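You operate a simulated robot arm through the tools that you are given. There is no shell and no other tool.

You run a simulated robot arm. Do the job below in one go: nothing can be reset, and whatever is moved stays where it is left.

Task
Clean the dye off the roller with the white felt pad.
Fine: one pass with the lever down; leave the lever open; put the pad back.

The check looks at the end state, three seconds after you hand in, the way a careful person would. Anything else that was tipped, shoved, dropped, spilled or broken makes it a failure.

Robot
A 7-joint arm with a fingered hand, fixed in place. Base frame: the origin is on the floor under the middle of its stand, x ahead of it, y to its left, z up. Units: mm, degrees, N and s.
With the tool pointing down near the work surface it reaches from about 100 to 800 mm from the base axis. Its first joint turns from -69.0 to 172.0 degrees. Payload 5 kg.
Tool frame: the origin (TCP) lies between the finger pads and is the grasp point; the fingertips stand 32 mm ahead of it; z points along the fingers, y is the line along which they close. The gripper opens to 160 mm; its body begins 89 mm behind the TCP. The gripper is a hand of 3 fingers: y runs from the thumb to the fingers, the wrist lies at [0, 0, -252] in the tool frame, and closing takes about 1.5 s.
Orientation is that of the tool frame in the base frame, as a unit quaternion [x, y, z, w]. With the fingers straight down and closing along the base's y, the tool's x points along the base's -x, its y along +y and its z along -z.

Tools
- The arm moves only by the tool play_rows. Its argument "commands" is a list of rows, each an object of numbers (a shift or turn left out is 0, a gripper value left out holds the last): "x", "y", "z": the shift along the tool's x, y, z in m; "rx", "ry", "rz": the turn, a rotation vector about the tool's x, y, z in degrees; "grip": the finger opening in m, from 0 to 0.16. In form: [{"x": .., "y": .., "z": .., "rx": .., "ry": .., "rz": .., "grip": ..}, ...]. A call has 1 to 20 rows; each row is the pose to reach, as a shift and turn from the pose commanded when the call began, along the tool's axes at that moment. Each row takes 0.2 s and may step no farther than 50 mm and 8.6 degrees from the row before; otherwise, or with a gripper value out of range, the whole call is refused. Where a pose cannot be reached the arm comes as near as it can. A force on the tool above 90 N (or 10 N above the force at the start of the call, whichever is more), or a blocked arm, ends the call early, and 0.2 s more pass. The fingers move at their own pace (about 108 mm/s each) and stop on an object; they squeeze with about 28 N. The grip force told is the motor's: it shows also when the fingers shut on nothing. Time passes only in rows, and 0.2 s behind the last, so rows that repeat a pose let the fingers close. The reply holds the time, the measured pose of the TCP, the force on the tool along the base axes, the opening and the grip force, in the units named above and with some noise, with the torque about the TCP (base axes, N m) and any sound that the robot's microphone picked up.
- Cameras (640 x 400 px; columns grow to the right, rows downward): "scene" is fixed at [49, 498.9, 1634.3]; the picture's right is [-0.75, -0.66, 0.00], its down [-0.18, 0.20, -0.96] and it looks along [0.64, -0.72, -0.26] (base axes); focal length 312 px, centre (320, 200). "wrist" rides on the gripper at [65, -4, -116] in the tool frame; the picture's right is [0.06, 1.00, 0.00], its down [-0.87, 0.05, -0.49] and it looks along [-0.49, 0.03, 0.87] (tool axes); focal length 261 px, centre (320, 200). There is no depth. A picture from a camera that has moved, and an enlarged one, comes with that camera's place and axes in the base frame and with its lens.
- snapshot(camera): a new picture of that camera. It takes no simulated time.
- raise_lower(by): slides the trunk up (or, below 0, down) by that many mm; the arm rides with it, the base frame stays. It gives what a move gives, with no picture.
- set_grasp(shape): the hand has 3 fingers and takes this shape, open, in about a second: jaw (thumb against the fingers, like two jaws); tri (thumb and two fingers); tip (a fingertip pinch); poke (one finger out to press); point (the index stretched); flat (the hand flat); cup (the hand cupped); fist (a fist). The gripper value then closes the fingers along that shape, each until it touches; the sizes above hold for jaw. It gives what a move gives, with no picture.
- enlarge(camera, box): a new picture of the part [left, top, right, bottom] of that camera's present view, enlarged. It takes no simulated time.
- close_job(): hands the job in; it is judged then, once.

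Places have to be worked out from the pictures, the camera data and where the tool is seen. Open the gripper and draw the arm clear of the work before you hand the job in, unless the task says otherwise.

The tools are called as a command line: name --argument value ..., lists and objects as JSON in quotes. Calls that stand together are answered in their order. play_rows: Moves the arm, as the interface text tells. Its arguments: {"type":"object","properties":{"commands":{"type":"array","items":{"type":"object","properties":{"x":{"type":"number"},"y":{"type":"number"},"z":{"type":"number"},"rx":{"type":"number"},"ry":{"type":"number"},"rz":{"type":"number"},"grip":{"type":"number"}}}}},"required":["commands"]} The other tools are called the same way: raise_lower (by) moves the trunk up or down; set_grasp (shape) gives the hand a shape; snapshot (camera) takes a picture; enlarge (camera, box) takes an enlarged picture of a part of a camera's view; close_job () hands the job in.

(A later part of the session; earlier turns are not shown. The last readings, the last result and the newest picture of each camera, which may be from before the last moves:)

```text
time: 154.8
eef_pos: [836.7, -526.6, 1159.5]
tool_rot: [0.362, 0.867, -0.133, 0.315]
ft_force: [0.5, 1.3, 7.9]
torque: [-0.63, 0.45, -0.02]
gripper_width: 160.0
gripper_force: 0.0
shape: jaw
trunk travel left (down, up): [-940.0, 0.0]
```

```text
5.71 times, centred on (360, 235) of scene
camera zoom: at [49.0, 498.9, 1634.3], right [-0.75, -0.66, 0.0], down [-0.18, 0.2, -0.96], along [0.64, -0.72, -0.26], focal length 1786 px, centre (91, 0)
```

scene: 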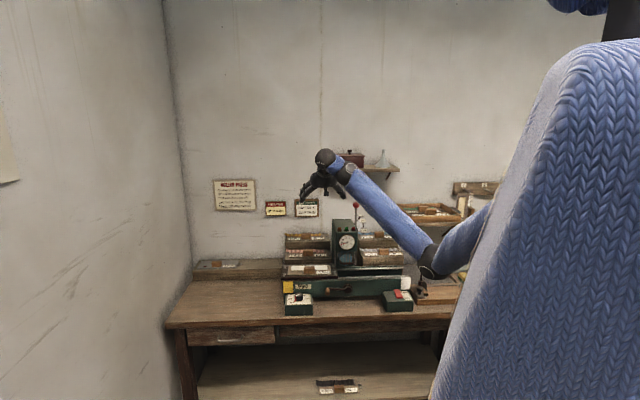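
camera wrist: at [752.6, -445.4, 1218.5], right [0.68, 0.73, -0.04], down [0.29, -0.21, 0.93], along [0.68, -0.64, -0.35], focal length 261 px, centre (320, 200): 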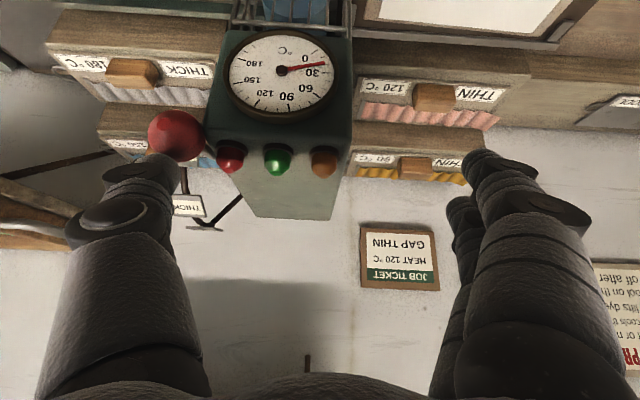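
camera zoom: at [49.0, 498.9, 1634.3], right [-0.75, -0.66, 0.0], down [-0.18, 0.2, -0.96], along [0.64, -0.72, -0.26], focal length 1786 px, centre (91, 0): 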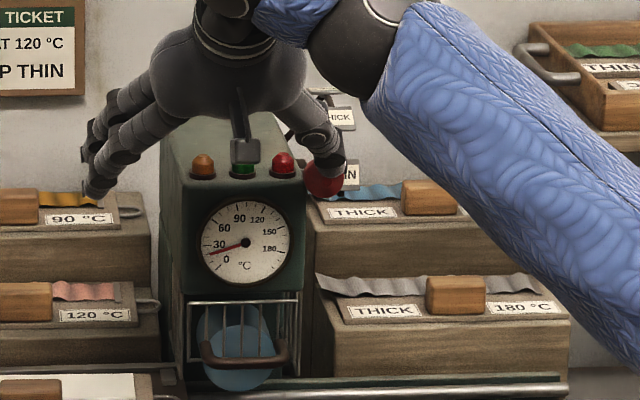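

The lever resists now (8 N) without visible movement – it's at its lower position, THIN. I'll lift the thumb off and draw the hand back to the front of the press.

play_rows --commands '[{"x": -0.0129, "z": -0.0153}, {"x": -0.0322, "z": -0.0383}, {"x": -0.0092, "z": -0.0576}, {"x": 0.0214, "z": -0.0833}, {"x": 0.052, "z": -0.109}, {"x": 0.0826, "z": -0.1347}, {"x": 0.1132, "z": -0.1604}, {"x": 0.1438, "z": -0.1861}, {"x": 0.1438, "z": -0.1861}]'

play_rows --commands '[{"ry": -7}, {"ry": -14}, {"ry": -21}, {"ry": -28}, {"ry": -35}, {"ry": -35}]'

snapshot --camera "scene"

snapshot --camera "wrist"

```text
time: 156.8
eef_pos: [699.6, -396.5, 1204.4]
tool_rot: [0.363, 0.867, -0.133, 0.314]
ft_force: [0.5, -0.3, 0.3]
torque: [-0.04, -0.03, 0.05]
gripper_width: 160.1
gripper_force: 0.0
shape: jaw
out of reach, approached as far as the arm can: row 7, 8, 9
trunk travel left (down, up): [-940.0, 0.0]
```

```text
time: 158.2
eef_pos: [699.9, -394.7, 1203.3]
tool_rot: [0.304, 0.733, -0.235, 0.561]
ft_force: [0.0, 0.0, -0.6]
torque: [-0.07, 0.0, -0.01]
gripper_width: 160.1
gripper_force: 0.1
shape: jaw
trunk travel left (down, up): [-940.0, 0.0]
```

```text
taken
```

scene: 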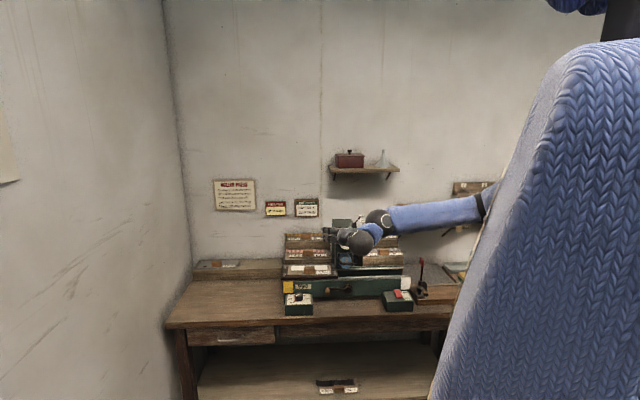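

```text
taken
camera wrist: at [607.5, -304.9, 1169.2], right [0.7, 0.71, -0.06], down [-0.13, 0.22, 0.97], along [0.7, -0.67, 0.25], focal length 261 px, centre (320, 200)
```

wrist: 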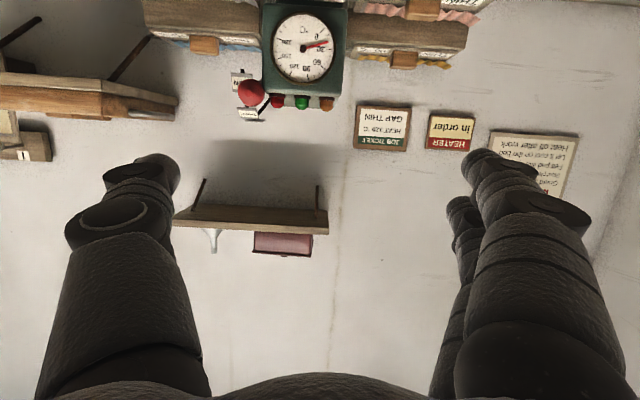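

Hand is now in front of the press, tool pointing nearly horizontally at it. I'll lower the trunk 230 mm so the hand comes down to crank height, then look at the crank.

raise_lower --by -230

snapshot --camera "wrist"

snapshot --camera "scene"

```text
time: 160.6
eef_pos: [699.7, -395.2, 974.8]
tool_rot: [0.306, 0.733, -0.236, 0.56]
ft_force: [0.3, -0.4, 0.5]
torque: [-0.04, -0.02, -0.03]
gripper_width: 160.3
gripper_force: 0.0
shape: jaw
trunk travel left (down, up): [-710.0, 230.0]
```

```text
taken
camera wrist: at [606.5, -305.1, 939.9], right [0.7, 0.71, -0.06], down [-0.13, 0.22, 0.97], along [0.7, -0.67, 0.25], focal length 261 px, centre (320, 200)
```

wrist: 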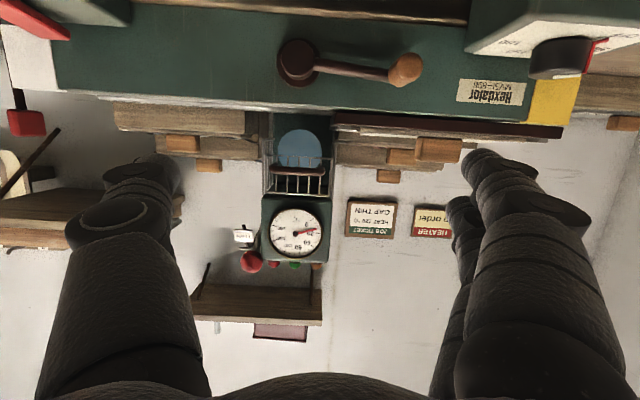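

```text
taken
```

scene: 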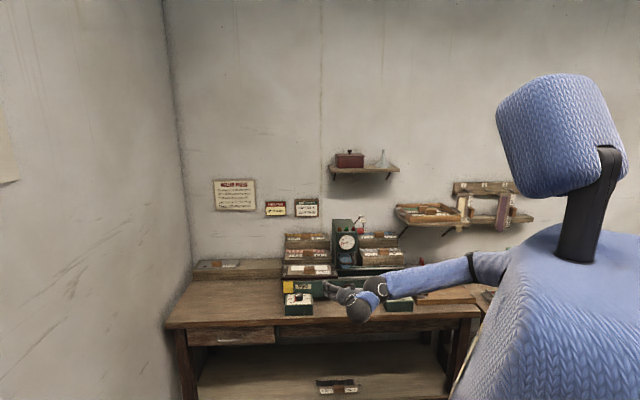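

The crank is in clear view. I'll lower the hand a bit and move closer to triangulate the hub and handle accurately.

play_rows --commands '[{"x": 0.0118, "z": 0.0242}, {"x": 0.0237, "z": 0.0484}, {"x": 0.0321, "z": 0.053}, {"x": 0.0405, "z": 0.0576}, {"x": 0.0405, "z": 0.0576}]'

snapshot --camera "wrist"

enlarge --camera "scene" --box '[270, 240, 430, 330]'

```text
time: 161.8
eef_pos: [730.8, -427.1, 919.8]
tool_rot: [0.305, 0.734, -0.235, 0.56]
ft_force: [-0.3, 0.6, -0.2]
torque: [0.0, -0.01, 0.0]
gripper_width: 160.0
gripper_force: 0.1
shape: jaw
trunk travel left (down, up): [-710.0, 230.0]
```

```text
taken
camera wrist: at [638.7, -337.9, 885.4], right [0.7, 0.71, -0.06], down [-0.13, 0.22, 0.97], along [0.7, -0.67, 0.25], focal length 261 px, centre (320, 200)
```

wrist: 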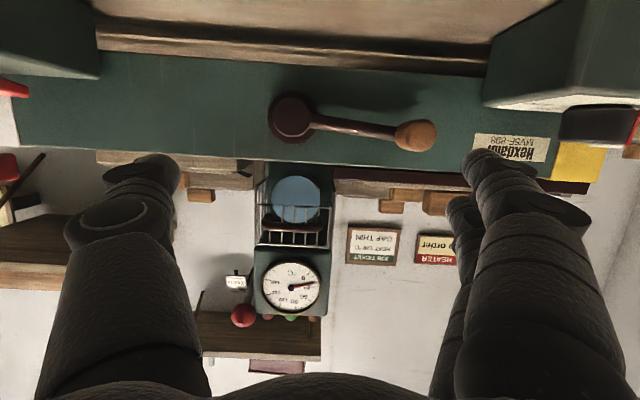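

```text
4.00 times, centred on (350, 285) of scene
camera zoom: at [49.0, 498.9, 1634.3], right [-0.75, -0.66, 0.0], down [-0.18, 0.2, -0.96], along [0.64, -0.72, -0.26], focal length 1250 px, centre (200, -140)
```

zoom: 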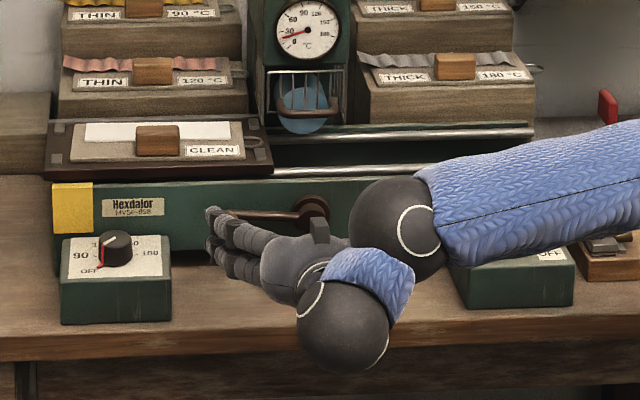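

Wrist triangulation: hub at (left 191, depth 928, z 873), wooden grip axis at about (left 282, depth 880–915, z 881), so it swings from left over the top to the right with ~90 mm radius (it can't pass below, the bench is in the way). I'll narrow the fingers and line up in front of the grip.

play_rows --commands '[{"grip": 0.05}, {"grip": 0.05}, {"x": 0.0097, "y": 0.022, "z": 0.0026, "grip": 0.05}, {"x": 0.0193, "y": 0.045, "z": 0.0052}, {"x": 0.029, "y": 0.067, "z": 0.0078}, {"x": 0.029, "y": 0.067, "z": 0.0078}]'

snapshot --camera "wrist"

enlarge --camera "scene" --box '[270, 250, 390, 330]'

```text
time: 163.2
eef_pos: [777.8, -380.5, 888.4]
tool_rot: [0.307, 0.733, -0.237, 0.56]
ft_force: [-0.4, -0.3, -0.3]
torque: [-0.01, -0.02, 0.01]
gripper_width: 50.3
gripper_force: 0.1
shape: jaw
trunk travel left (down, up): [-710.0, 230.0]
```

```text
taken
camera wrist: at [685.4, -290.5, 855.6], right [0.7, 0.71, -0.06], down [-0.13, 0.22, 0.97], along [0.7, -0.67, 0.25], focal length 261 px, centre (320, 200)
```

wrist: 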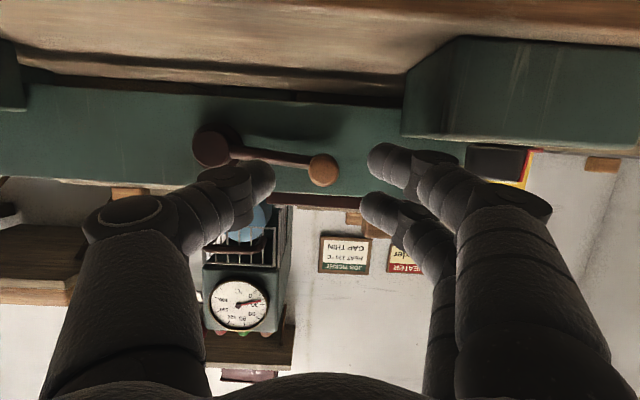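

```text
5.00 times, centred on (330, 290) of scene
camera zoom: at [49.0, 498.9, 1634.3], right [-0.75, -0.66, 0.0], down [-0.18, 0.2, -0.96], along [0.64, -0.72, -0.26], focal length 1562 px, centre (270, -250)
```

zoom: 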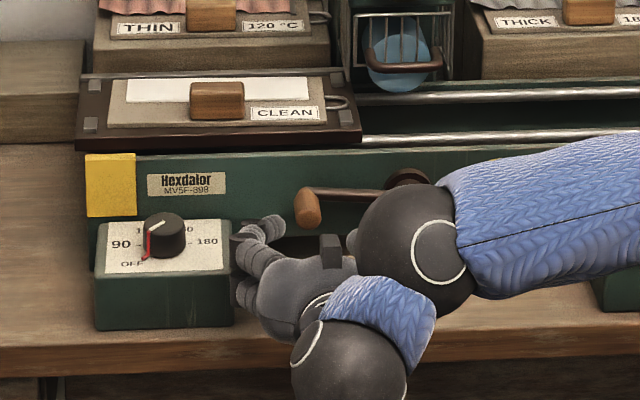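

Aligned: the wooden grip lies centred between thumb and fingers, about 60 mm ahead. I'll advance around it.

play_rows --commands '[{"x": -0.0038, "y": 0.001, "z": 0.0193}, {"x": -0.0076, "y": 0.002, "z": 0.0387}, {"x": -0.0114, "y": 0.002, "z": 0.058}, {"x": -0.0114, "y": 0.002, "z": 0.058}]'

snapshot --camera "wrist"

enlarge --camera "wrist" --box '[200, 100, 460, 260]'

```text
time: 164.2
eef_pos: [820.4, -421.4, 885.6]
tool_rot: [0.306, 0.733, -0.236, 0.559]
ft_force: [0.2, -0.5, 0.4]
torque: [0.02, 0.01, -0.03]
gripper_width: 50.3
gripper_force: 0.1
shape: jaw
trunk travel left (down, up): [-710.0, 230.0]
```

```text
taken
camera wrist: at [727.9, -331.8, 851.1], right [0.7, 0.71, -0.06], down [-0.13, 0.22, 0.97], along [0.7, -0.67, 0.25], focal length 261 px, centre (320, 200)
```

wrist: 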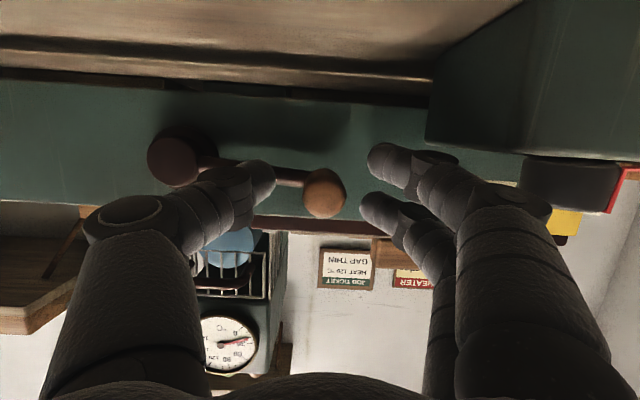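

```text
2.46 times, centred on (330, 180) of wrist
camera zoom: at [727.9, -331.8, 851.1], right [0.7, 0.71, -0.06], down [-0.13, 0.22, 0.97], along [0.7, -0.67, 0.25], focal length 642 px, centre (295, 249)
```

zoom: 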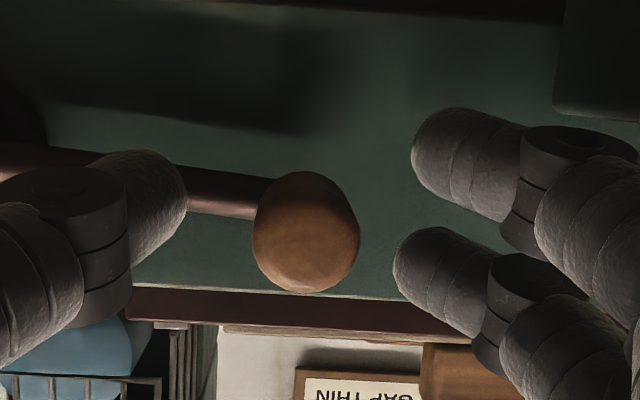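

The fingers straddle the grip with ~26 mm overlap, heights matching. Closing on it now.

play_rows --commands '[{"grip": 0.035}, {"grip": 0.02}, {"grip": 0.01}, {"grip": 0.0}, {"grip": 0.0}, {"grip": 0.0}]'

enlarge --camera "wrist" --box '[200, 100, 460, 260]'

enlarge --camera "scene" --box '[270, 220, 390, 300]'

```text
time: 165.6
eef_pos: [820.5, -421.4, 885.1]
tool_rot: [0.305, 0.733, -0.235, 0.56]
ft_force: [0.0, -2.7, -2.3]
torque: [-0.08, 0.04, 0.05]
gripper_width: 8.3
gripper_force: 27.7
shape: jaw
trunk travel left (down, up): [-710.0, 230.0]
```

```text
2.46 times, centred on (330, 180) of wrist
camera zoom: at [728.0, -332.2, 850.9], right [0.7, 0.71, -0.06], down [-0.13, 0.22, 0.97], along [0.7, -0.67, 0.25], focal length 642 px, centre (295, 249)
```

zoom: 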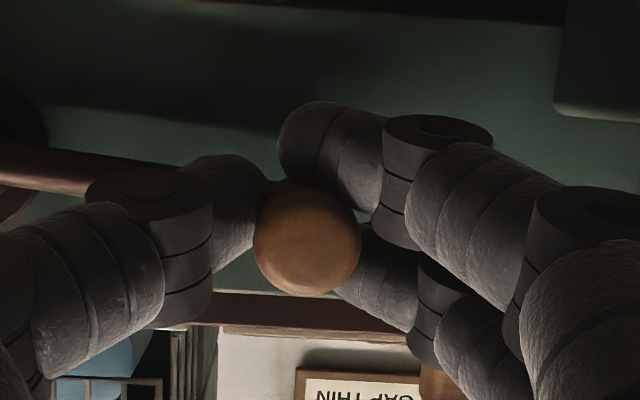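

```text
5.00 times, centred on (330, 260) of scene
camera zoom: at [49.0, 498.9, 1634.3], right [-0.75, -0.66, 0.0], down [-0.18, 0.2, -0.96], along [0.64, -0.72, -0.26], focal length 1562 px, centre (270, -100)
```

zoom: 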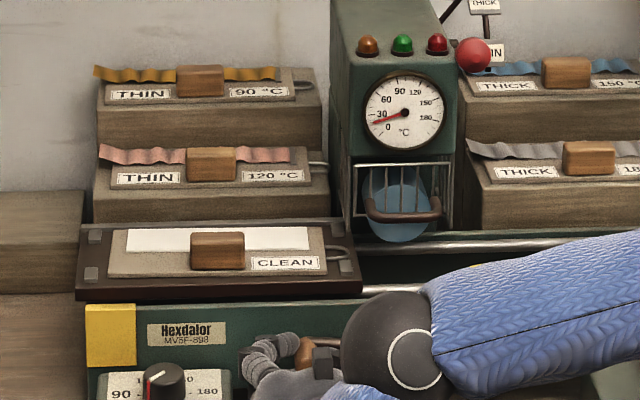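

The grip is caged by all three fingers. Now I start cranking upward (clockwise as seen from the front) by ~15°, in small steps, and read the forces.

play_rows --commands '[{"x": -0.0074, "y": -0.001, "z": -0.002}, {"x": -0.0148, "y": -0.0028, "z": -0.004}, {"x": -0.0221, "y": -0.0052, "z": -0.0059}, {"x": -0.0221, "y": -0.0052, "z": -0.0059}]'

enlarge --camera "scene" --box '[270, 220, 390, 300]'

```text
time: 166.6
eef_pos: [818.1, -425.0, 908.7]
tool_rot: [0.306, 0.733, -0.237, 0.56]
ft_force: [-2.9, -4.1, -8.6]
torque: [0.41, -0.36, -0.11]
gripper_width: 7.6
gripper_force: 28.3
shape: jaw
trunk travel left (down, up): [-710.0, 230.0]
```

```text
5.00 times, centred on (330, 260) of scene
camera zoom: at [49.0, 498.9, 1634.3], right [-0.75, -0.66, 0.0], down [-0.18, 0.2, -0.96], along [0.64, -0.72, -0.26], focal length 1562 px, centre (270, -100)
```

zoom: 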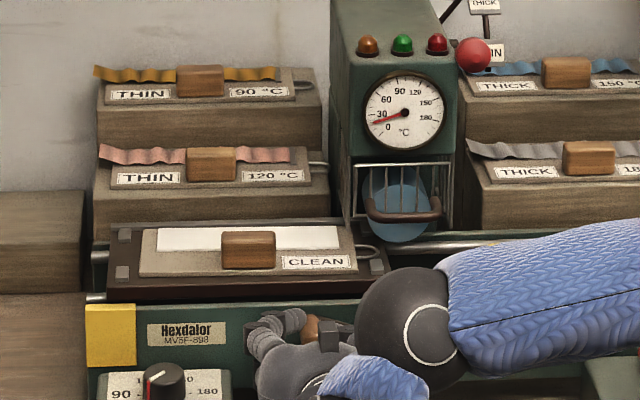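

The crank turns the right way: the bed moved ~27 mm right for 15°. Continue slowly along the circle up to ~50°, where the felt starts to go under the roller.

play_rows --commands '[{"x": -0.0072, "y": -0.0031, "z": -0.0019}, {"x": -0.0142, "y": -0.0069, "z": -0.0038}, {"x": -0.0208, "y": -0.0112, "z": -0.0056}, {"x": -0.027, "y": -0.0162, "z": -0.0072}, {"x": -0.0328, "y": -0.0216, "z": -0.0088}, {"x": -0.0381, "y": -0.0276, "z": -0.0102}, {"x": -0.0381, "y": -0.0276, "z": -0.0102}]'

enlarge --camera "scene" --box '[270, 220, 390, 300]'

```text
time: 168.2
eef_pos: [798.6, -441.6, 947.9]
tool_rot: [0.306, 0.734, -0.235, 0.56]
ft_force: [14.0, -1.5, 1.7]
torque: [0.26, -0.42, 0.09]
gripper_width: 7.5
gripper_force: 28.1
shape: jaw
trunk travel left (down, up): [-710.0, 230.0]
```

```text
5.00 times, centred on (330, 260) of scene
camera zoom: at [49.0, 498.9, 1634.3], right [-0.75, -0.66, 0.0], down [-0.18, 0.2, -0.96], along [0.64, -0.72, -0.26], focal length 1562 px, centre (270, -100)
```

zoom: 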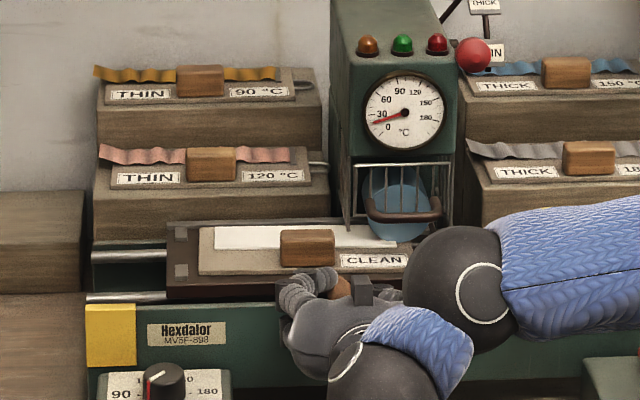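

Going well: the felt is reaching the roller, modest force (~14 N). Continue from 50° to 90°, slowly.

play_rows --commands '[{"x": -0.0048, "y": -0.0065, "z": -0.0013}, {"x": -0.009, "y": -0.0133, "z": -0.0024}, {"x": -0.0127, "y": -0.0205, "z": -0.0034}, {"x": -0.0156, "y": -0.028, "z": -0.0042}, {"x": -0.018, "y": -0.0357, "z": -0.0048}, {"x": -0.0197, "y": -0.0437, "z": -0.0053}, {"x": -0.0207, "y": -0.0517, "z": -0.0055}, {"x": -0.0211, "y": -0.0598, "z": -0.0056}, {"x": -0.0211, "y": -0.0598, "z": -0.0056}]'

enlarge --camera "scene" --box '[280, 220, 400, 300]'

```text
time: 170.2
eef_pos: [754.7, -484.5, 978.0]
tool_rot: [0.307, 0.73, -0.236, 0.564]
ft_force: [21.4, -5.9, 63.1]
torque: [-0.32, -2.1, 0.24]
gripper_width: 6.8
gripper_force: 28.0
shape: jaw
trunk travel left (down, up): [-710.0, 230.0]
```

```text
5.00 times, centred on (340, 260) of scene
camera zoom: at [49.0, 498.9, 1634.3], right [-0.75, -0.66, 0.0], down [-0.18, 0.2, -0.96], along [0.64, -0.72, -0.26], focal length 1562 px, centre (220, -100)
```

zoom: 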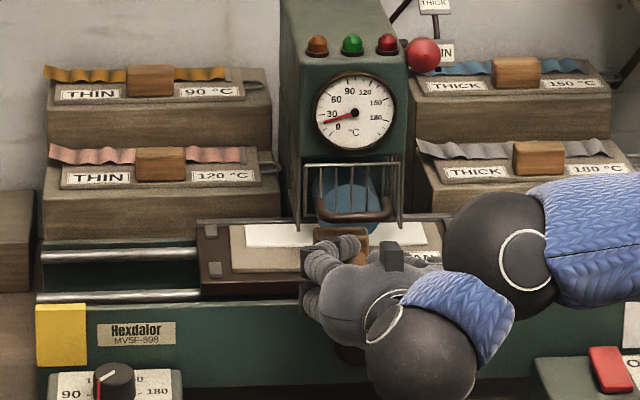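

The force rose to 63 N upward: the true circle is a bit larger than I assumed. I'll relax by moving up ~7 mm and re-read.

play_rows --commands '[{"x": -0.0039, "z": -0.001}, {"x": -0.0068, "z": -0.0018}, {"x": -0.0068, "z": -0.0018}]'

```text
time: 171.0
eef_pos: [754.7, -484.9, 977.4]
tool_rot: [0.305, 0.732, -0.236, 0.561]
ft_force: [23.1, -9.0, 37.3]
torque: [-0.13, -1.3, 0.13]
gripper_width: 6.5
gripper_force: 28.2
shape: jaw
trunk travel left (down, up): [-710.0, 230.0]
```

Down to 37 N. Another 5 mm up to unload the handle.

play_rows --commands '[{"x": -0.0024, "z": -0.0006}, {"x": -0.0048, "z": -0.0013}, {"x": -0.0048, "z": -0.0013}]'

enlarge --camera "scene" --box '[290, 230, 410, 310]'

snapshot --camera "wrist"

```text
time: 171.8
eef_pos: [755.7, -485.1, 978.1]
tool_rot: [0.304, 0.735, -0.235, 0.559]
ft_force: [7.0, -2.2, -2.6]
torque: [0.26, -0.12, 0.08]
gripper_width: 6.7
gripper_force: 28.1
shape: jaw
trunk travel left (down, up): [-710.0, 230.0]
```

```text
5.00 times, centred on (350, 270) of scene
camera zoom: at [49.0, 498.9, 1634.3], right [-0.75, -0.66, 0.0], down [-0.18, 0.2, -0.96], along [0.64, -0.72, -0.26], focal length 1562 px, centre (170, -150)
```

zoom: 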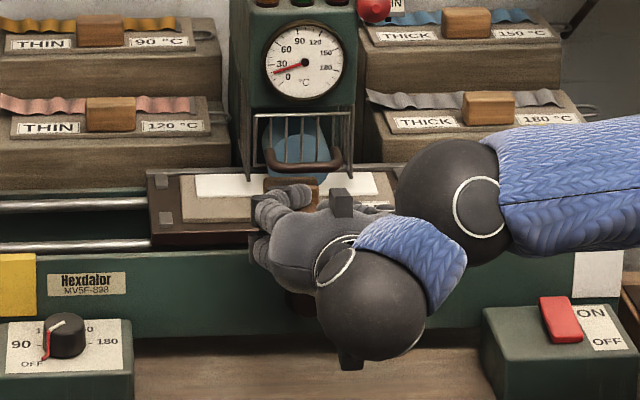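

```text
taken
camera wrist: at [662.0, -395.3, 945.2], right [0.7, 0.71, -0.07], down [-0.13, 0.22, 0.97], along [0.71, -0.67, 0.24], focal length 261 px, centre (320, 200)
```

wrist: 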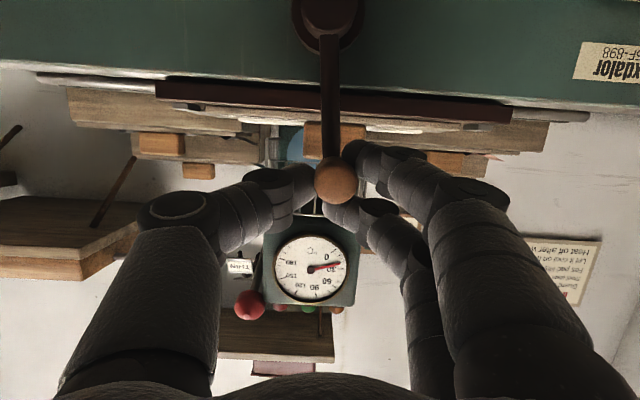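

The handle has slipped in the finger cage because sideways push is limited by the finger motors; the stiff direction of the hand is along its x-axis. I'll open, re-centre on the grip, and roll the hand 90° so that the push to the right goes through the fingers' rigid direction. First open and check that the crank stays put.

play_rows --commands '[{"grip": 0.03}, {"grip": 0.05}, {"grip": 0.06}, {"grip": 0.06}]'

snapshot --camera "wrist"

enlarge --camera "scene" --box '[290, 230, 410, 310]'

```text
time: 172.8
eef_pos: [755.2, -485.3, 982.9]
tool_rot: [0.306, 0.733, -0.236, 0.56]
ft_force: [-0.1, 0.6, -0.2]
torque: [0.01, -0.02, 0.02]
gripper_width: 59.3
gripper_force: 0.0
shape: jaw
trunk travel left (down, up): [-710.0, 230.0]
```

```text
taken
camera wrist: at [662.6, -395.8, 948.2], right [0.7, 0.71, -0.06], down [-0.13, 0.22, 0.97], along [0.7, -0.67, 0.25], focal length 261 px, centre (320, 200)
```

wrist: 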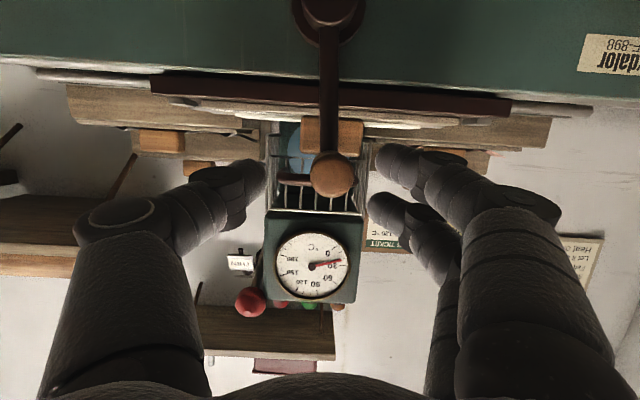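

```text
5.00 times, centred on (350, 270) of scene
camera zoom: at [49.0, 498.9, 1634.3], right [-0.75, -0.66, 0.0], down [-0.18, 0.2, -0.96], along [0.64, -0.72, -0.26], focal length 1562 px, centre (170, -150)
```

zoom: 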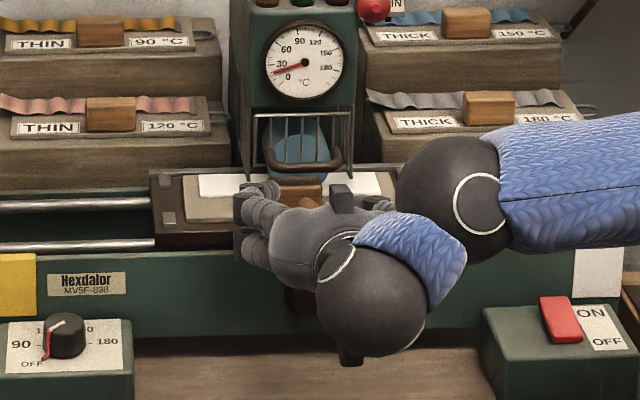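

The crank stays where it is (≈86°, pad half-way under the roller). I back off 45 mm, then roll the hand +90° about its pointing axis.

play_rows --commands '[{"x": 0.0058, "z": -0.0218}, {"x": 0.0116, "z": -0.0435}, {"x": 0.0116, "z": -0.0435}]'

play_rows --commands '[{"rz": 8}, {"rz": 16}, {"rz": 24}, {"rz": 32}, {"rz": 40}, {"rz": 48}, {"rz": 56}, {"rz": 64}, {"rz": 72}, {"rz": 80}, {"rz": 85}, {"rz": 90}, {"rz": 90}]'

snapshot --camera "wrist"

snapshot --camera "scene"

```text
time: 173.6
eef_pos: [724.7, -452.8, 982.8]
tool_rot: [0.307, 0.733, -0.236, 0.559]
ft_force: [0.8, -0.4, -0.7]
torque: [0.02, 0.03, -0.02]
gripper_width: 59.5
gripper_force: 0.1
shape: jaw
trunk travel left (down, up): [-710.0, 230.0]
```

```text
time: 176.4
eef_pos: [725.1, -452.5, 981.4]
tool_rot: [0.735, 0.302, 0.23, 0.562]
ft_force: [-0.2, -0.2, 0.0]
torque: [-0.01, -0.05, -0.01]
gripper_width: 59.7
gripper_force: 0.0
shape: jaw
trunk travel left (down, up): [-710.0, 230.0]
```

```text
taken
camera wrist: at [692.4, -326.1, 1006.6], right [0.23, -0.14, 0.96], down [-0.94, -0.28, 0.18], along [0.25, -0.95, -0.2], focal length 261 px, centre (320, 200)
```

wrist: 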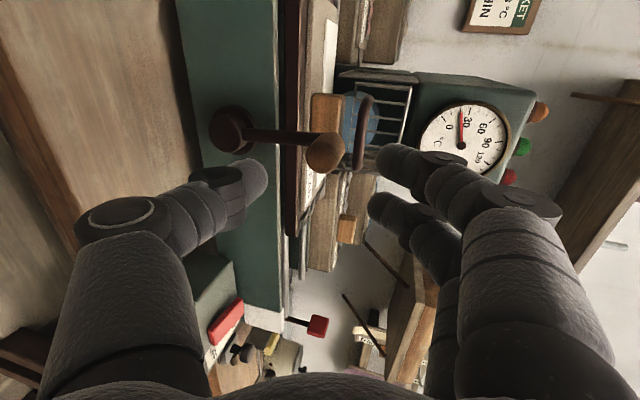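

```text
taken
```

scene: 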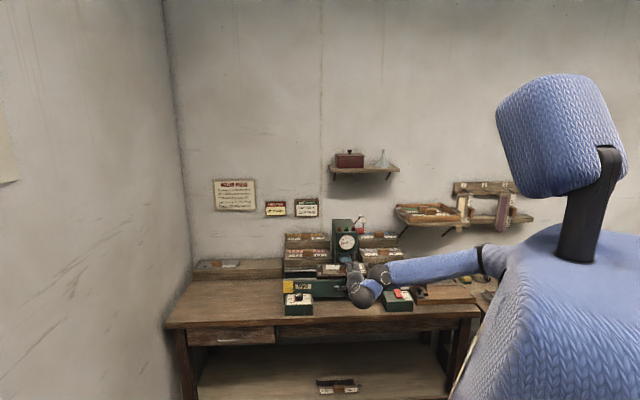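

Rolling worked: the camera now views from the left, thumb below, fingers above the grip. The wooden grip is at ≈(199, 883+, 970). I advance around it and close.

play_rows --commands '[{"x": 0.0033, "y": -0.0006, "z": 0.012}, {"x": 0.0065, "y": -0.0012, "z": 0.03}, {"x": 0.0065, "y": -0.0012, "z": 0.0472}, {"x": 0.0065, "y": -0.0012, "z": 0.0472}]'

snapshot --camera "wrist"

```text
time: 177.4
eef_pos: [759.8, -481.3, 967.9]
tool_rot: [0.735, 0.302, 0.229, 0.562]
ft_force: [-0.7, 0.4, 0.4]
torque: [0.0, -0.01, -0.02]
gripper_width: 59.4
gripper_force: 0.1
shape: jaw
trunk travel left (down, up): [-710.0, 230.0]
```

```text
taken
camera wrist: at [727.6, -354.7, 992.6], right [0.23, -0.14, 0.96], down [-0.94, -0.28, 0.18], along [0.25, -0.95, -0.2], focal length 261 px, centre (320, 200)
```

wrist: 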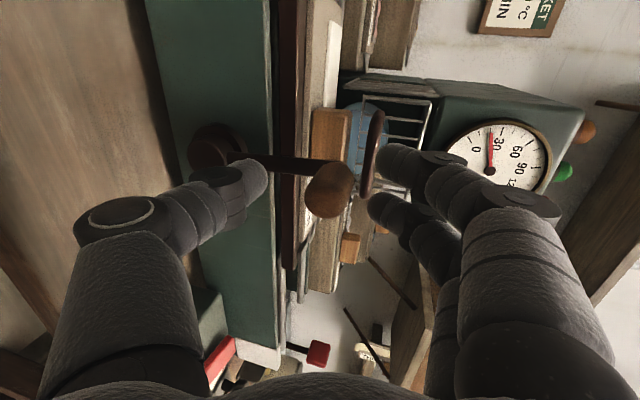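

The grip is centred between thumb (below) and fingers (above). Closing.

play_rows --commands '[{"grip": 0.035}, {"grip": 0.02}, {"grip": 0.01}, {"grip": 0.0}, {"grip": 0.0}, {"grip": 0.0}]'

enlarge --camera "wrist" --box '[200, 100, 460, 260]'

```text
time: 178.8
eef_pos: [760.1, -482.4, 968.9]
tool_rot: [0.735, 0.302, 0.229, 0.562]
ft_force: [4.9, -4.3, 6.6]
torque: [-0.24, -0.2, 0.03]
gripper_width: 11.3
gripper_force: 28.2
shape: jaw
trunk travel left (down, up): [-710.0, 230.0]
```

```text
2.46 times, centred on (330, 180) of wrist
camera zoom: at [727.8, -355.0, 992.8], right [0.23, -0.14, 0.96], down [-0.94, -0.28, 0.18], along [0.25, -0.95, -0.2], focal length 642 px, centre (295, 249)
```

zoom: 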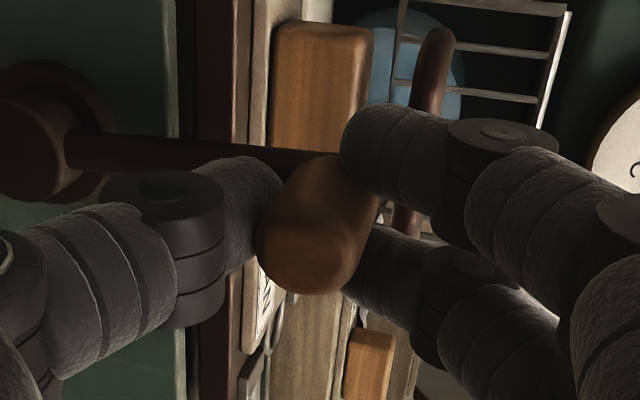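

Good cage around the grip. I continue the turn from ~87° to ~112°, rolling the hand with the crank, in 5° steps.

play_rows --commands '[{"x": -0.0078, "y": 0, "z": 0, "rz": 5}, {"x": -0.0155, "y": -0.0006, "z": 0.0002, "rz": 10}, {"x": -0.0231, "y": -0.0017, "z": 0.0005, "rz": 15}, {"x": -0.0306, "y": -0.0037, "z": 0.001, "rz": 20}, {"x": -0.0379, "y": -0.0062, "z": 0.0017, "rz": 25}, {"x": -0.0379, "y": -0.0062, "z": 0.0017, "rz": 25}]'

enlarge --camera "scene" --box '[290, 230, 410, 310]'

enlarge --camera "wrist" --box '[160, 60, 480, 260]'

```text
time: 180.2
eef_pos: [733.4, -508.4, 962.0]
tool_rot: [0.782, 0.135, 0.347, 0.5]
ft_force: [2.8, -7.9, 6.0]
torque: [-0.3, -0.2, 0.14]
gripper_width: 10.7
gripper_force: 27.5
shape: jaw
trunk travel left (down, up): [-710.0, 230.0]
```

```text
5.00 times, centred on (350, 270) of scene
camera zoom: at [49.0, 498.9, 1634.3], right [-0.75, -0.66, 0.0], down [-0.18, 0.2, -0.96], along [0.64, -0.72, -0.26], focal length 1562 px, centre (170, -150)
```

zoom: 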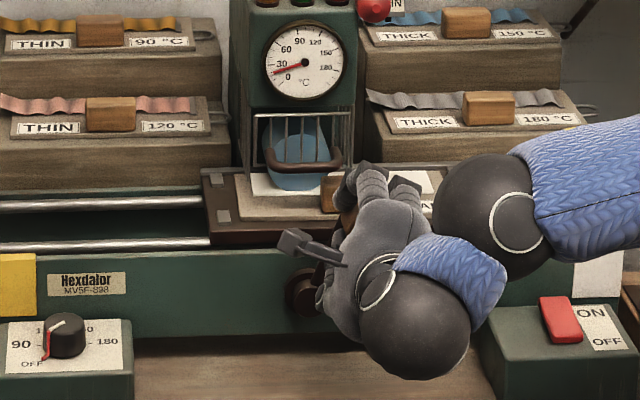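

```text
2.00 times, centred on (320, 160) of wrist
camera zoom: at [703.4, -389.5, 1014.0], right [-0.09, -0.43, 0.9], down [-0.97, -0.17, -0.18], along [0.23, -0.89, -0.4], focal length 521 px, centre (320, 280)
```

zoom: 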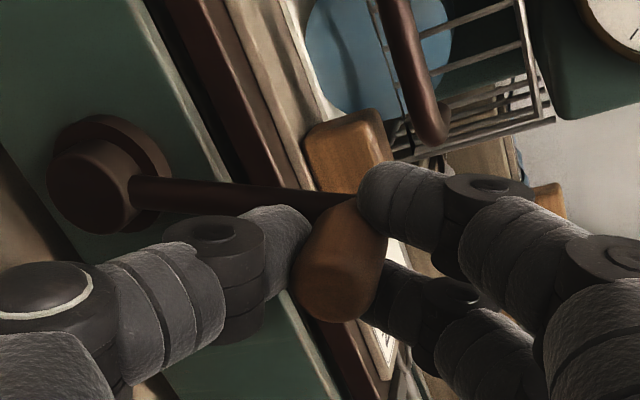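

Low forces and smooth. Continue from 112° to ~147°.

play_rows --commands '[{"x": -0.0077, "y": 0.0002, "z": 0.0008, "rz": 5}, {"x": -0.0154, "y": -0.0003, "z": 0.0018, "rz": 10}, {"x": -0.0228, "y": -0.0014, "z": 0.0029, "rz": 15}, {"x": -0.0303, "y": -0.0032, "z": 0.0042, "rz": 20}, {"x": -0.0375, "y": -0.0057, "z": 0.0056, "rz": 25}, {"x": -0.0445, "y": -0.0087, "z": 0.0071, "rz": 30}, {"x": -0.051, "y": -0.0122, "z": 0.0087, "rz": 35}, {"x": -0.051, "y": -0.0122, "z": 0.0087, "rz": 35}]'

enlarge --camera "scene" --box '[300, 230, 420, 310]'

```text
time: 182.0
eef_pos: [719.5, -533.2, 937.0]
tool_rot: [0.791, -0.108, 0.472, 0.373]
ft_force: [-0.7, -0.2, -0.8]
torque: [0.0, 0.01, -0.04]
gripper_width: 3.9
gripper_force: 28.2
shape: jaw
out of reach, approached as far as the arm can: row 6, 7, 8
trunk travel left (down, up): [-710.0, 230.0]
```

```text
5.00 times, centred on (360, 270) of scene
camera zoom: at [49.0, 498.9, 1634.3], right [-0.75, -0.66, 0.0], down [-0.18, 0.2, -0.96], along [0.64, -0.72, -0.26], focal length 1562 px, centre (120, -150)
```

zoom: 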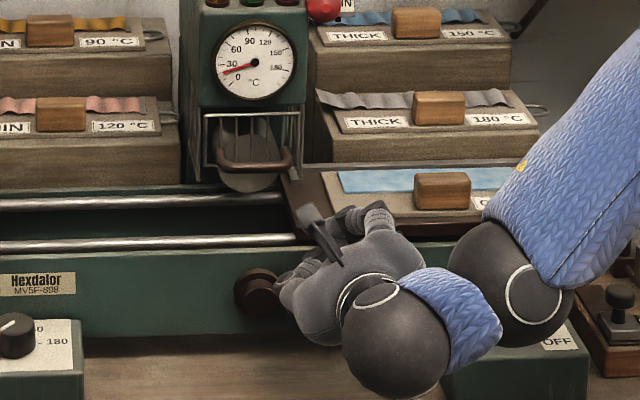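

The felt strip is now blue and the roller is clean grey – the pass worked, and the pad is past the roller on the right. The hand's roll hit its limit at the end and the fingers slipped off the grip. Let me look before opening.

snapshot --camera "wrist"

enlarge --camera "scene" --box '[320, 215, 440, 295]'

```text
taken
camera wrist: at [679.9, -438.2, 1019.3], right [-0.49, -0.69, 0.54], down [-0.82, 0.15, -0.56], along [0.3, -0.71, -0.63], focal length 261 px, centre (320, 200)
```

wrist: 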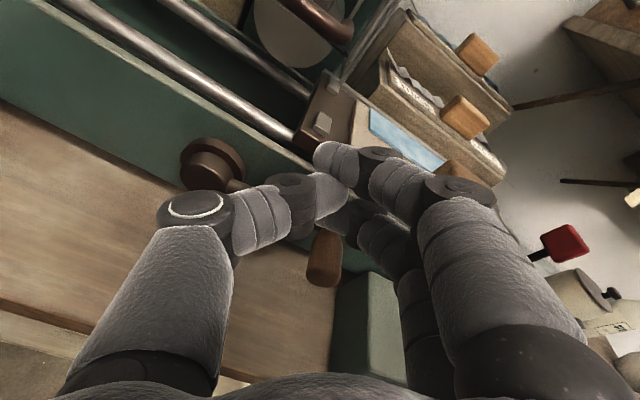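

```text
5.00 times, centred on (380, 255) of scene
camera zoom: at [49.0, 498.9, 1634.3], right [-0.75, -0.66, 0.0], down [-0.18, 0.2, -0.96], along [0.64, -0.72, -0.26], focal length 1562 px, centre (20, -75)
```

zoom: 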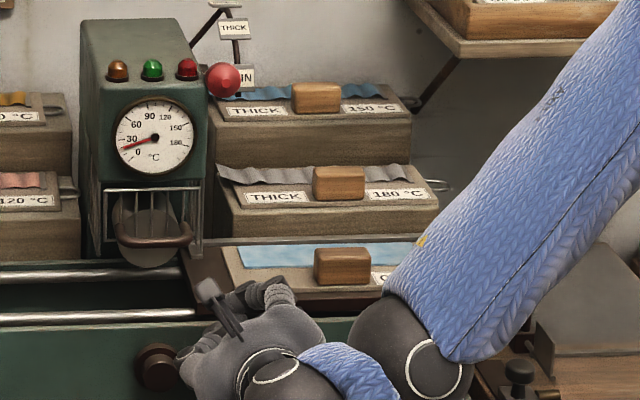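

The grip slipped out below the fingers at the end of the turn, but the pass is complete. I'll retreat straight back 120 mm, clear of the crank, then undo the hand's roll.

play_rows --commands '[{"z": -0.03}, {"z": -0.07}, {"z": -0.12}, {"z": -0.12}]'

play_rows --commands '[{"rz": -8.3}, {"rz": -16.6}, {"rz": -24.9}, {"rz": -33.2}, {"rz": -41.5}, {"rz": -49.8}, {"rz": -58.1}, {"rz": -66.4}, {"rz": -74.7}, {"rz": -83}, {"rz": -91.3}, {"rz": -99.6}, {"rz": -107.9}, {"rz": -116.2}, {"rz": -124.5}, {"rz": -132.8}, {"rz": -141}, {"rz": -148.6}, {"rz": -148.6}]'

snapshot --camera "wrist"

enlarge --camera "scene" --box '[280, 200, 440, 320]'

```text
time: 183.0
eef_pos: [663.4, -446.5, 985.1]
tool_rot: [0.795, -0.107, 0.466, 0.374]
ft_force: [0.2, 0.3, -0.4]
torque: [0.01, -0.01, 0.04]
gripper_width: 4.2
gripper_force: 27.8
shape: jaw
out of reach, approached as far as the arm can: row 1, 2, 3, 4
trunk travel left (down, up): [-710.0, 230.0]
```

```text
time: 187.0
eef_pos: [663.9, -445.7, 984.5]
tool_rot: [0.314, 0.729, -0.23, 0.563]
ft_force: [-0.5, 0.4, -0.4]
torque: [0.03, -0.03, -0.01]
gripper_width: 3.8
gripper_force: 28.2
shape: jaw
trunk travel left (down, up): [-710.0, 230.0]
```

```text
taken
camera wrist: at [572.2, -355.1, 950.2], right [0.7, 0.71, -0.04], down [-0.15, 0.2, 0.97], along [0.69, -0.68, 0.25], focal length 261 px, centre (320, 200)
```

wrist: 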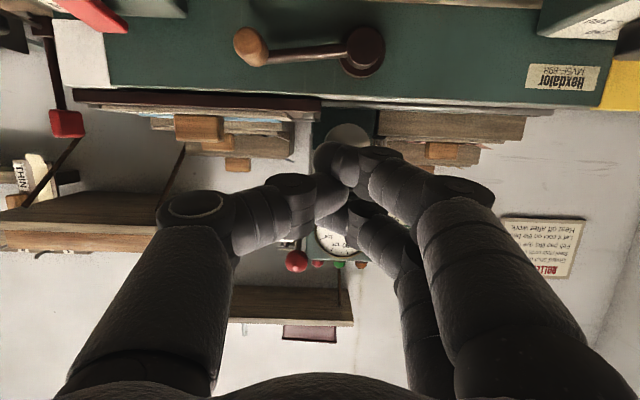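

```text
3.33 times, centred on (360, 260) of scene
camera zoom: at [49.0, 498.9, 1634.3], right [-0.75, -0.66, 0.0], down [-0.18, 0.2, -0.96], along [0.64, -0.72, -0.26], focal length 1042 px, centre (187, 0)
```

zoom: 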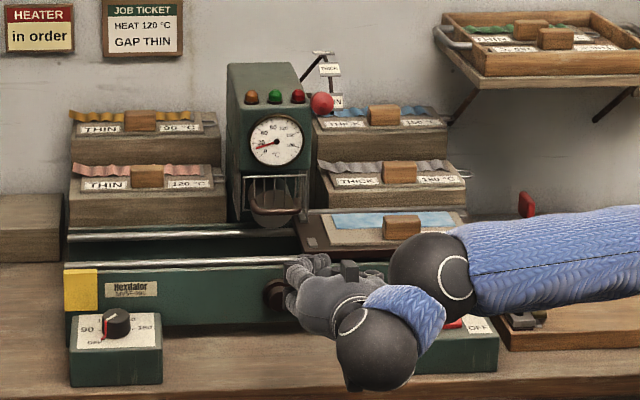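

The crank handle is now on the right side (end of travel). Next the lever must go back to OPEN: I open the jaw wide, tilt to 60°, and rise to just in front of the tower, thumb in line with the knob.

play_rows --commands '[{"x": -0.0193, "y": 0.0136, "z": -0.0052, "ry": 3, "grip": 0.16}, {"x": -0.0386, "y": 0.0272, "z": -0.0104, "ry": 6}, {"x": -0.058, "y": 0.0408, "z": -0.0155, "ry": 9}, {"x": -0.0773, "y": 0.0544, "z": -0.0207, "ry": 12}, {"x": -0.0966, "y": 0.068, "z": -0.0259, "ry": 15}, {"x": -0.0966, "y": 0.068, "z": -0.0259, "ry": 15}]'

snapshot --camera "wrist"

enlarge --camera "scene" --box '[300, 190, 420, 280]'

```text
time: 188.4
eef_pos: [711.2, -400.0, 1083.7]
tool_rot: [0.343, 0.796, -0.187, 0.463]
ft_force: [-0.2, -0.3, 0.0]
torque: [0.01, -0.05, 0.03]
gripper_width: 159.9
gripper_force: 0.1
shape: jaw
trunk travel left (down, up): [-710.0, 230.0]
```

```text
taken
camera wrist: at [615.7, -307.4, 1084.5], right [0.69, 0.72, -0.03], down [0.03, 0.01, 1.0], along [0.72, -0.69, -0.01], focal length 261 px, centre (320, 200)
```

wrist: 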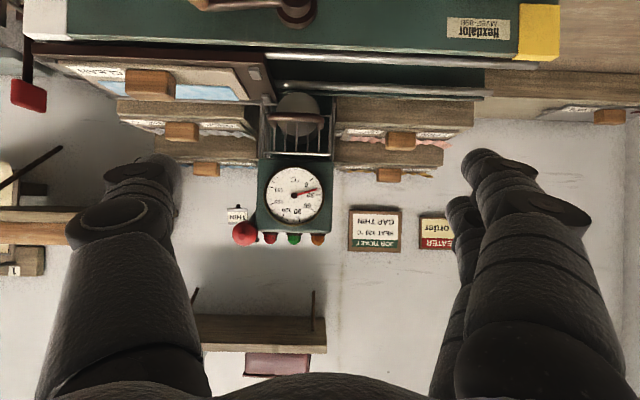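

```text
4.44 times, centred on (360, 235) of scene
camera zoom: at [49.0, 498.9, 1634.3], right [-0.75, -0.66, 0.0], down [-0.18, 0.2, -0.96], along [0.64, -0.72, -0.26], focal length 1389 px, centre (142, 44)
```

zoom: 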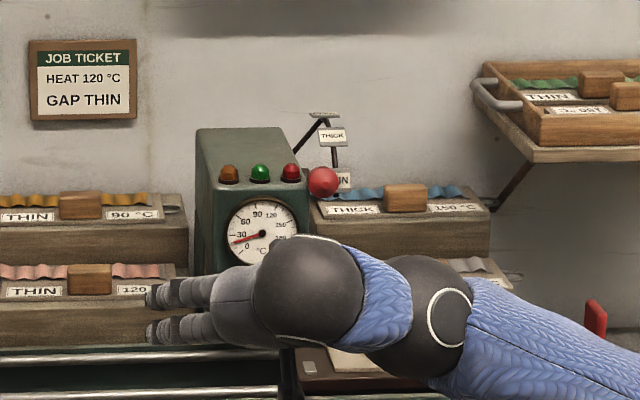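

The knob is at ≈(131, 993, 1125). I'll bring the thumb in underneath it: thumb line at left≈127, tip stopping just below the knob.

play_rows --commands '[{"x": -0.0147, "z": -0.0085}, {"x": -0.0323, "z": 0.022}, {"x": -0.0499, "z": 0.0525}, {"x": -0.0675, "z": 0.083}, {"x": -0.0851, "z": 0.1135}, {"x": -0.1027, "z": 0.1439}, {"x": -0.1027, "z": 0.1439}]'

snapshot --camera "wrist"

enlarge --camera "scene" --box '[310, 190, 430, 280]'

```text
time: 190.0
eef_pos: [834.9, -528.2, 1101.5]
tool_rot: [0.342, 0.797, -0.185, 0.462]
ft_force: [-0.6, -0.5, 0.7]
torque: [-0.01, -0.02, 0.0]
gripper_width: 160.0
gripper_force: 0.0
shape: jaw
out of reach, approached as far as the arm can: row 1
trunk travel left (down, up): [-710.0, 230.0]
```

```text
taken
camera wrist: at [739.6, -434.2, 1101.2], right [0.69, 0.72, -0.03], down [0.03, 0.02, 1.0], along [0.72, -0.69, -0.01], focal length 261 px, centre (320, 200)
```

wrist: 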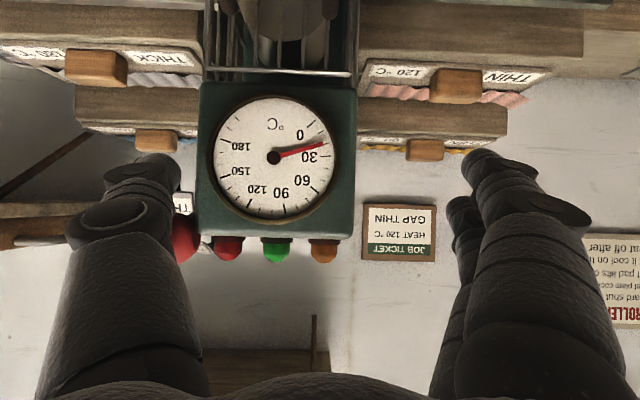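

```text
4.44 times, centred on (370, 235) of scene
camera zoom: at [49.0, 498.9, 1634.3], right [-0.75, -0.66, 0.0], down [-0.18, 0.2, -0.96], along [0.64, -0.72, -0.26], focal length 1389 px, centre (98, 44)
```

zoom: 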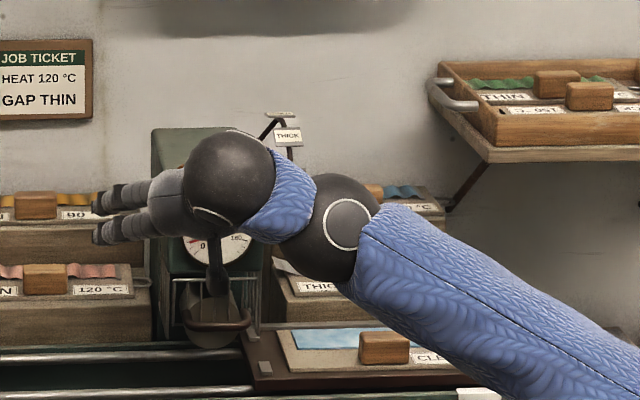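

The thumb tip is just beneath the knob. I'll shift 4 mm left and lift the lever along its arc, first to about 50°.

play_rows --commands '[{"y": 0.004}, {"x": -0.007, "y": 0.004, "z": 0.0001}, {"x": -0.0194, "y": 0.004, "z": -0.0043}, {"x": -0.0317, "y": 0.004, "z": -0.0087}, {"x": -0.0425, "y": 0.004, "z": -0.0104}, {"x": -0.0532, "y": 0.004, "z": -0.0121}, {"x": -0.0532, "y": 0.004, "z": -0.0121}]'

snapshot --camera "wrist"

enlarge --camera "scene" --box '[310, 190, 430, 280]'

```text
time: 191.6
eef_pos: [848.4, -536.3, 1152.2]
tool_rot: [0.341, 0.797, -0.185, 0.463]
ft_force: [0.2, -0.1, -0.9]
torque: [0.11, -0.05, -0.03]
gripper_width: 159.9
gripper_force: 0.0
shape: jaw
trunk travel left (down, up): [-710.0, 230.0]
```

```text
taken
camera wrist: at [753.2, -443.4, 1153.7], right [0.69, 0.72, -0.03], down [0.03, 0.01, 1.0], along [0.72, -0.69, -0.01], focal length 261 px, centre (320, 200)
```

wrist: 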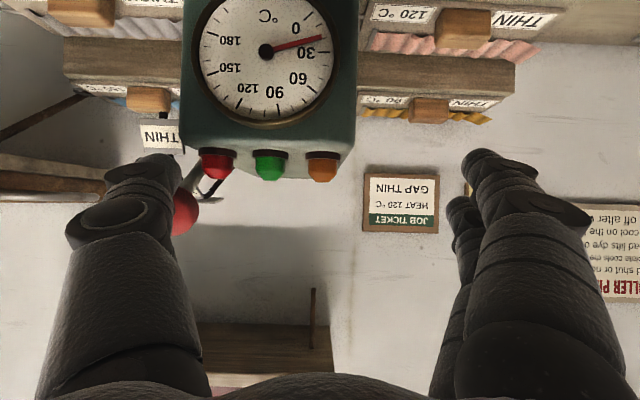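

```text
4.44 times, centred on (370, 235) of scene
camera zoom: at [49.0, 498.9, 1634.3], right [-0.75, -0.66, 0.0], down [-0.18, 0.2, -0.96], along [0.64, -0.72, -0.26], focal length 1389 px, centre (98, 44)
```

zoom: 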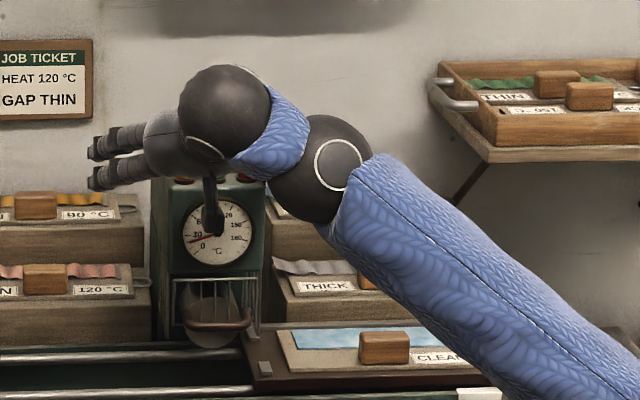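

The lever is rising nicely (now near THICK) with almost no force. Continue pushing it up and back to OPEN.

play_rows --commands '[{"x": -0.011, "z": 0.0002}, {"x": -0.0218, "z": 0.0004}, {"x": -0.0325, "z": 0.0025}, {"x": -0.0432, "z": 0.0047}, {"x": -0.0534, "z": 0.0086}, {"x": -0.0636, "z": 0.0125}, {"x": -0.073, "z": 0.018}, {"x": -0.0823, "z": 0.0238}, {"x": -0.0905, "z": 0.031}, {"x": -0.0987, "z": 0.0382}, {"x": -0.1029, "z": 0.048}, {"x": -0.1071, "z": 0.0577}, {"x": -0.1071, "z": 0.0577}]'

snapshot --camera "wrist"

enlarge --camera "scene" --box '[310, 180, 430, 280]'

```text
time: 194.4
eef_pos: [920.7, -609.9, 1217.8]
tool_rot: [0.342, 0.797, -0.186, 0.462]
ft_force: [0.4, -0.6, 0.0]
torque: [-0.01, -0.01, 0.01]
gripper_width: 160.1
gripper_force: 0.1
shape: jaw
trunk travel left (down, up): [-710.0, 230.0]
```

```text
taken
camera wrist: at [825.1, -517.6, 1217.8], right [0.69, 0.72, -0.03], down [0.03, 0.01, 1.0], along [0.72, -0.69, -0.01], focal length 261 px, centre (320, 200)
```

wrist: 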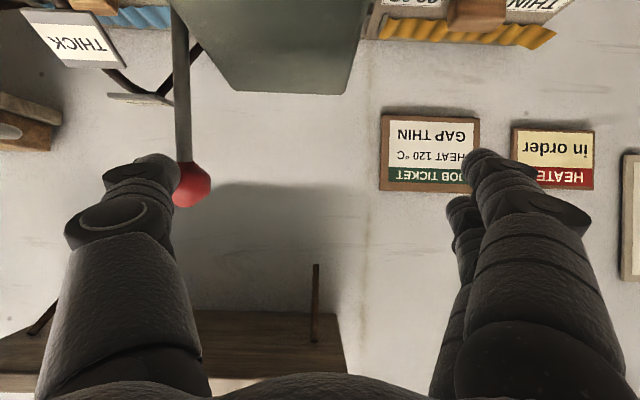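

```text
4.00 times, centred on (370, 230) of scene
camera zoom: at [49.0, 498.9, 1634.3], right [-0.75, -0.66, 0.0], down [-0.18, 0.2, -0.96], along [0.64, -0.72, -0.26], focal length 1250 px, centre (120, 80)
```

zoom: 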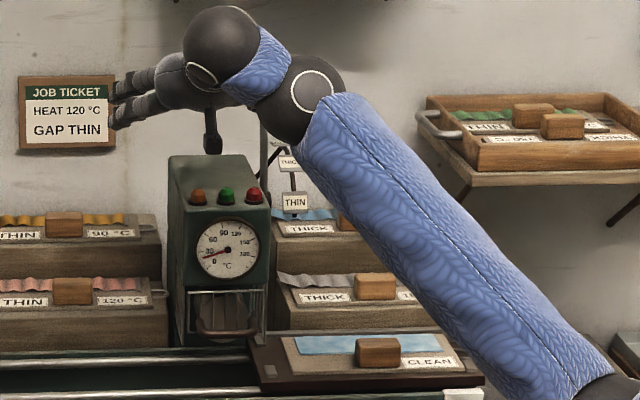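

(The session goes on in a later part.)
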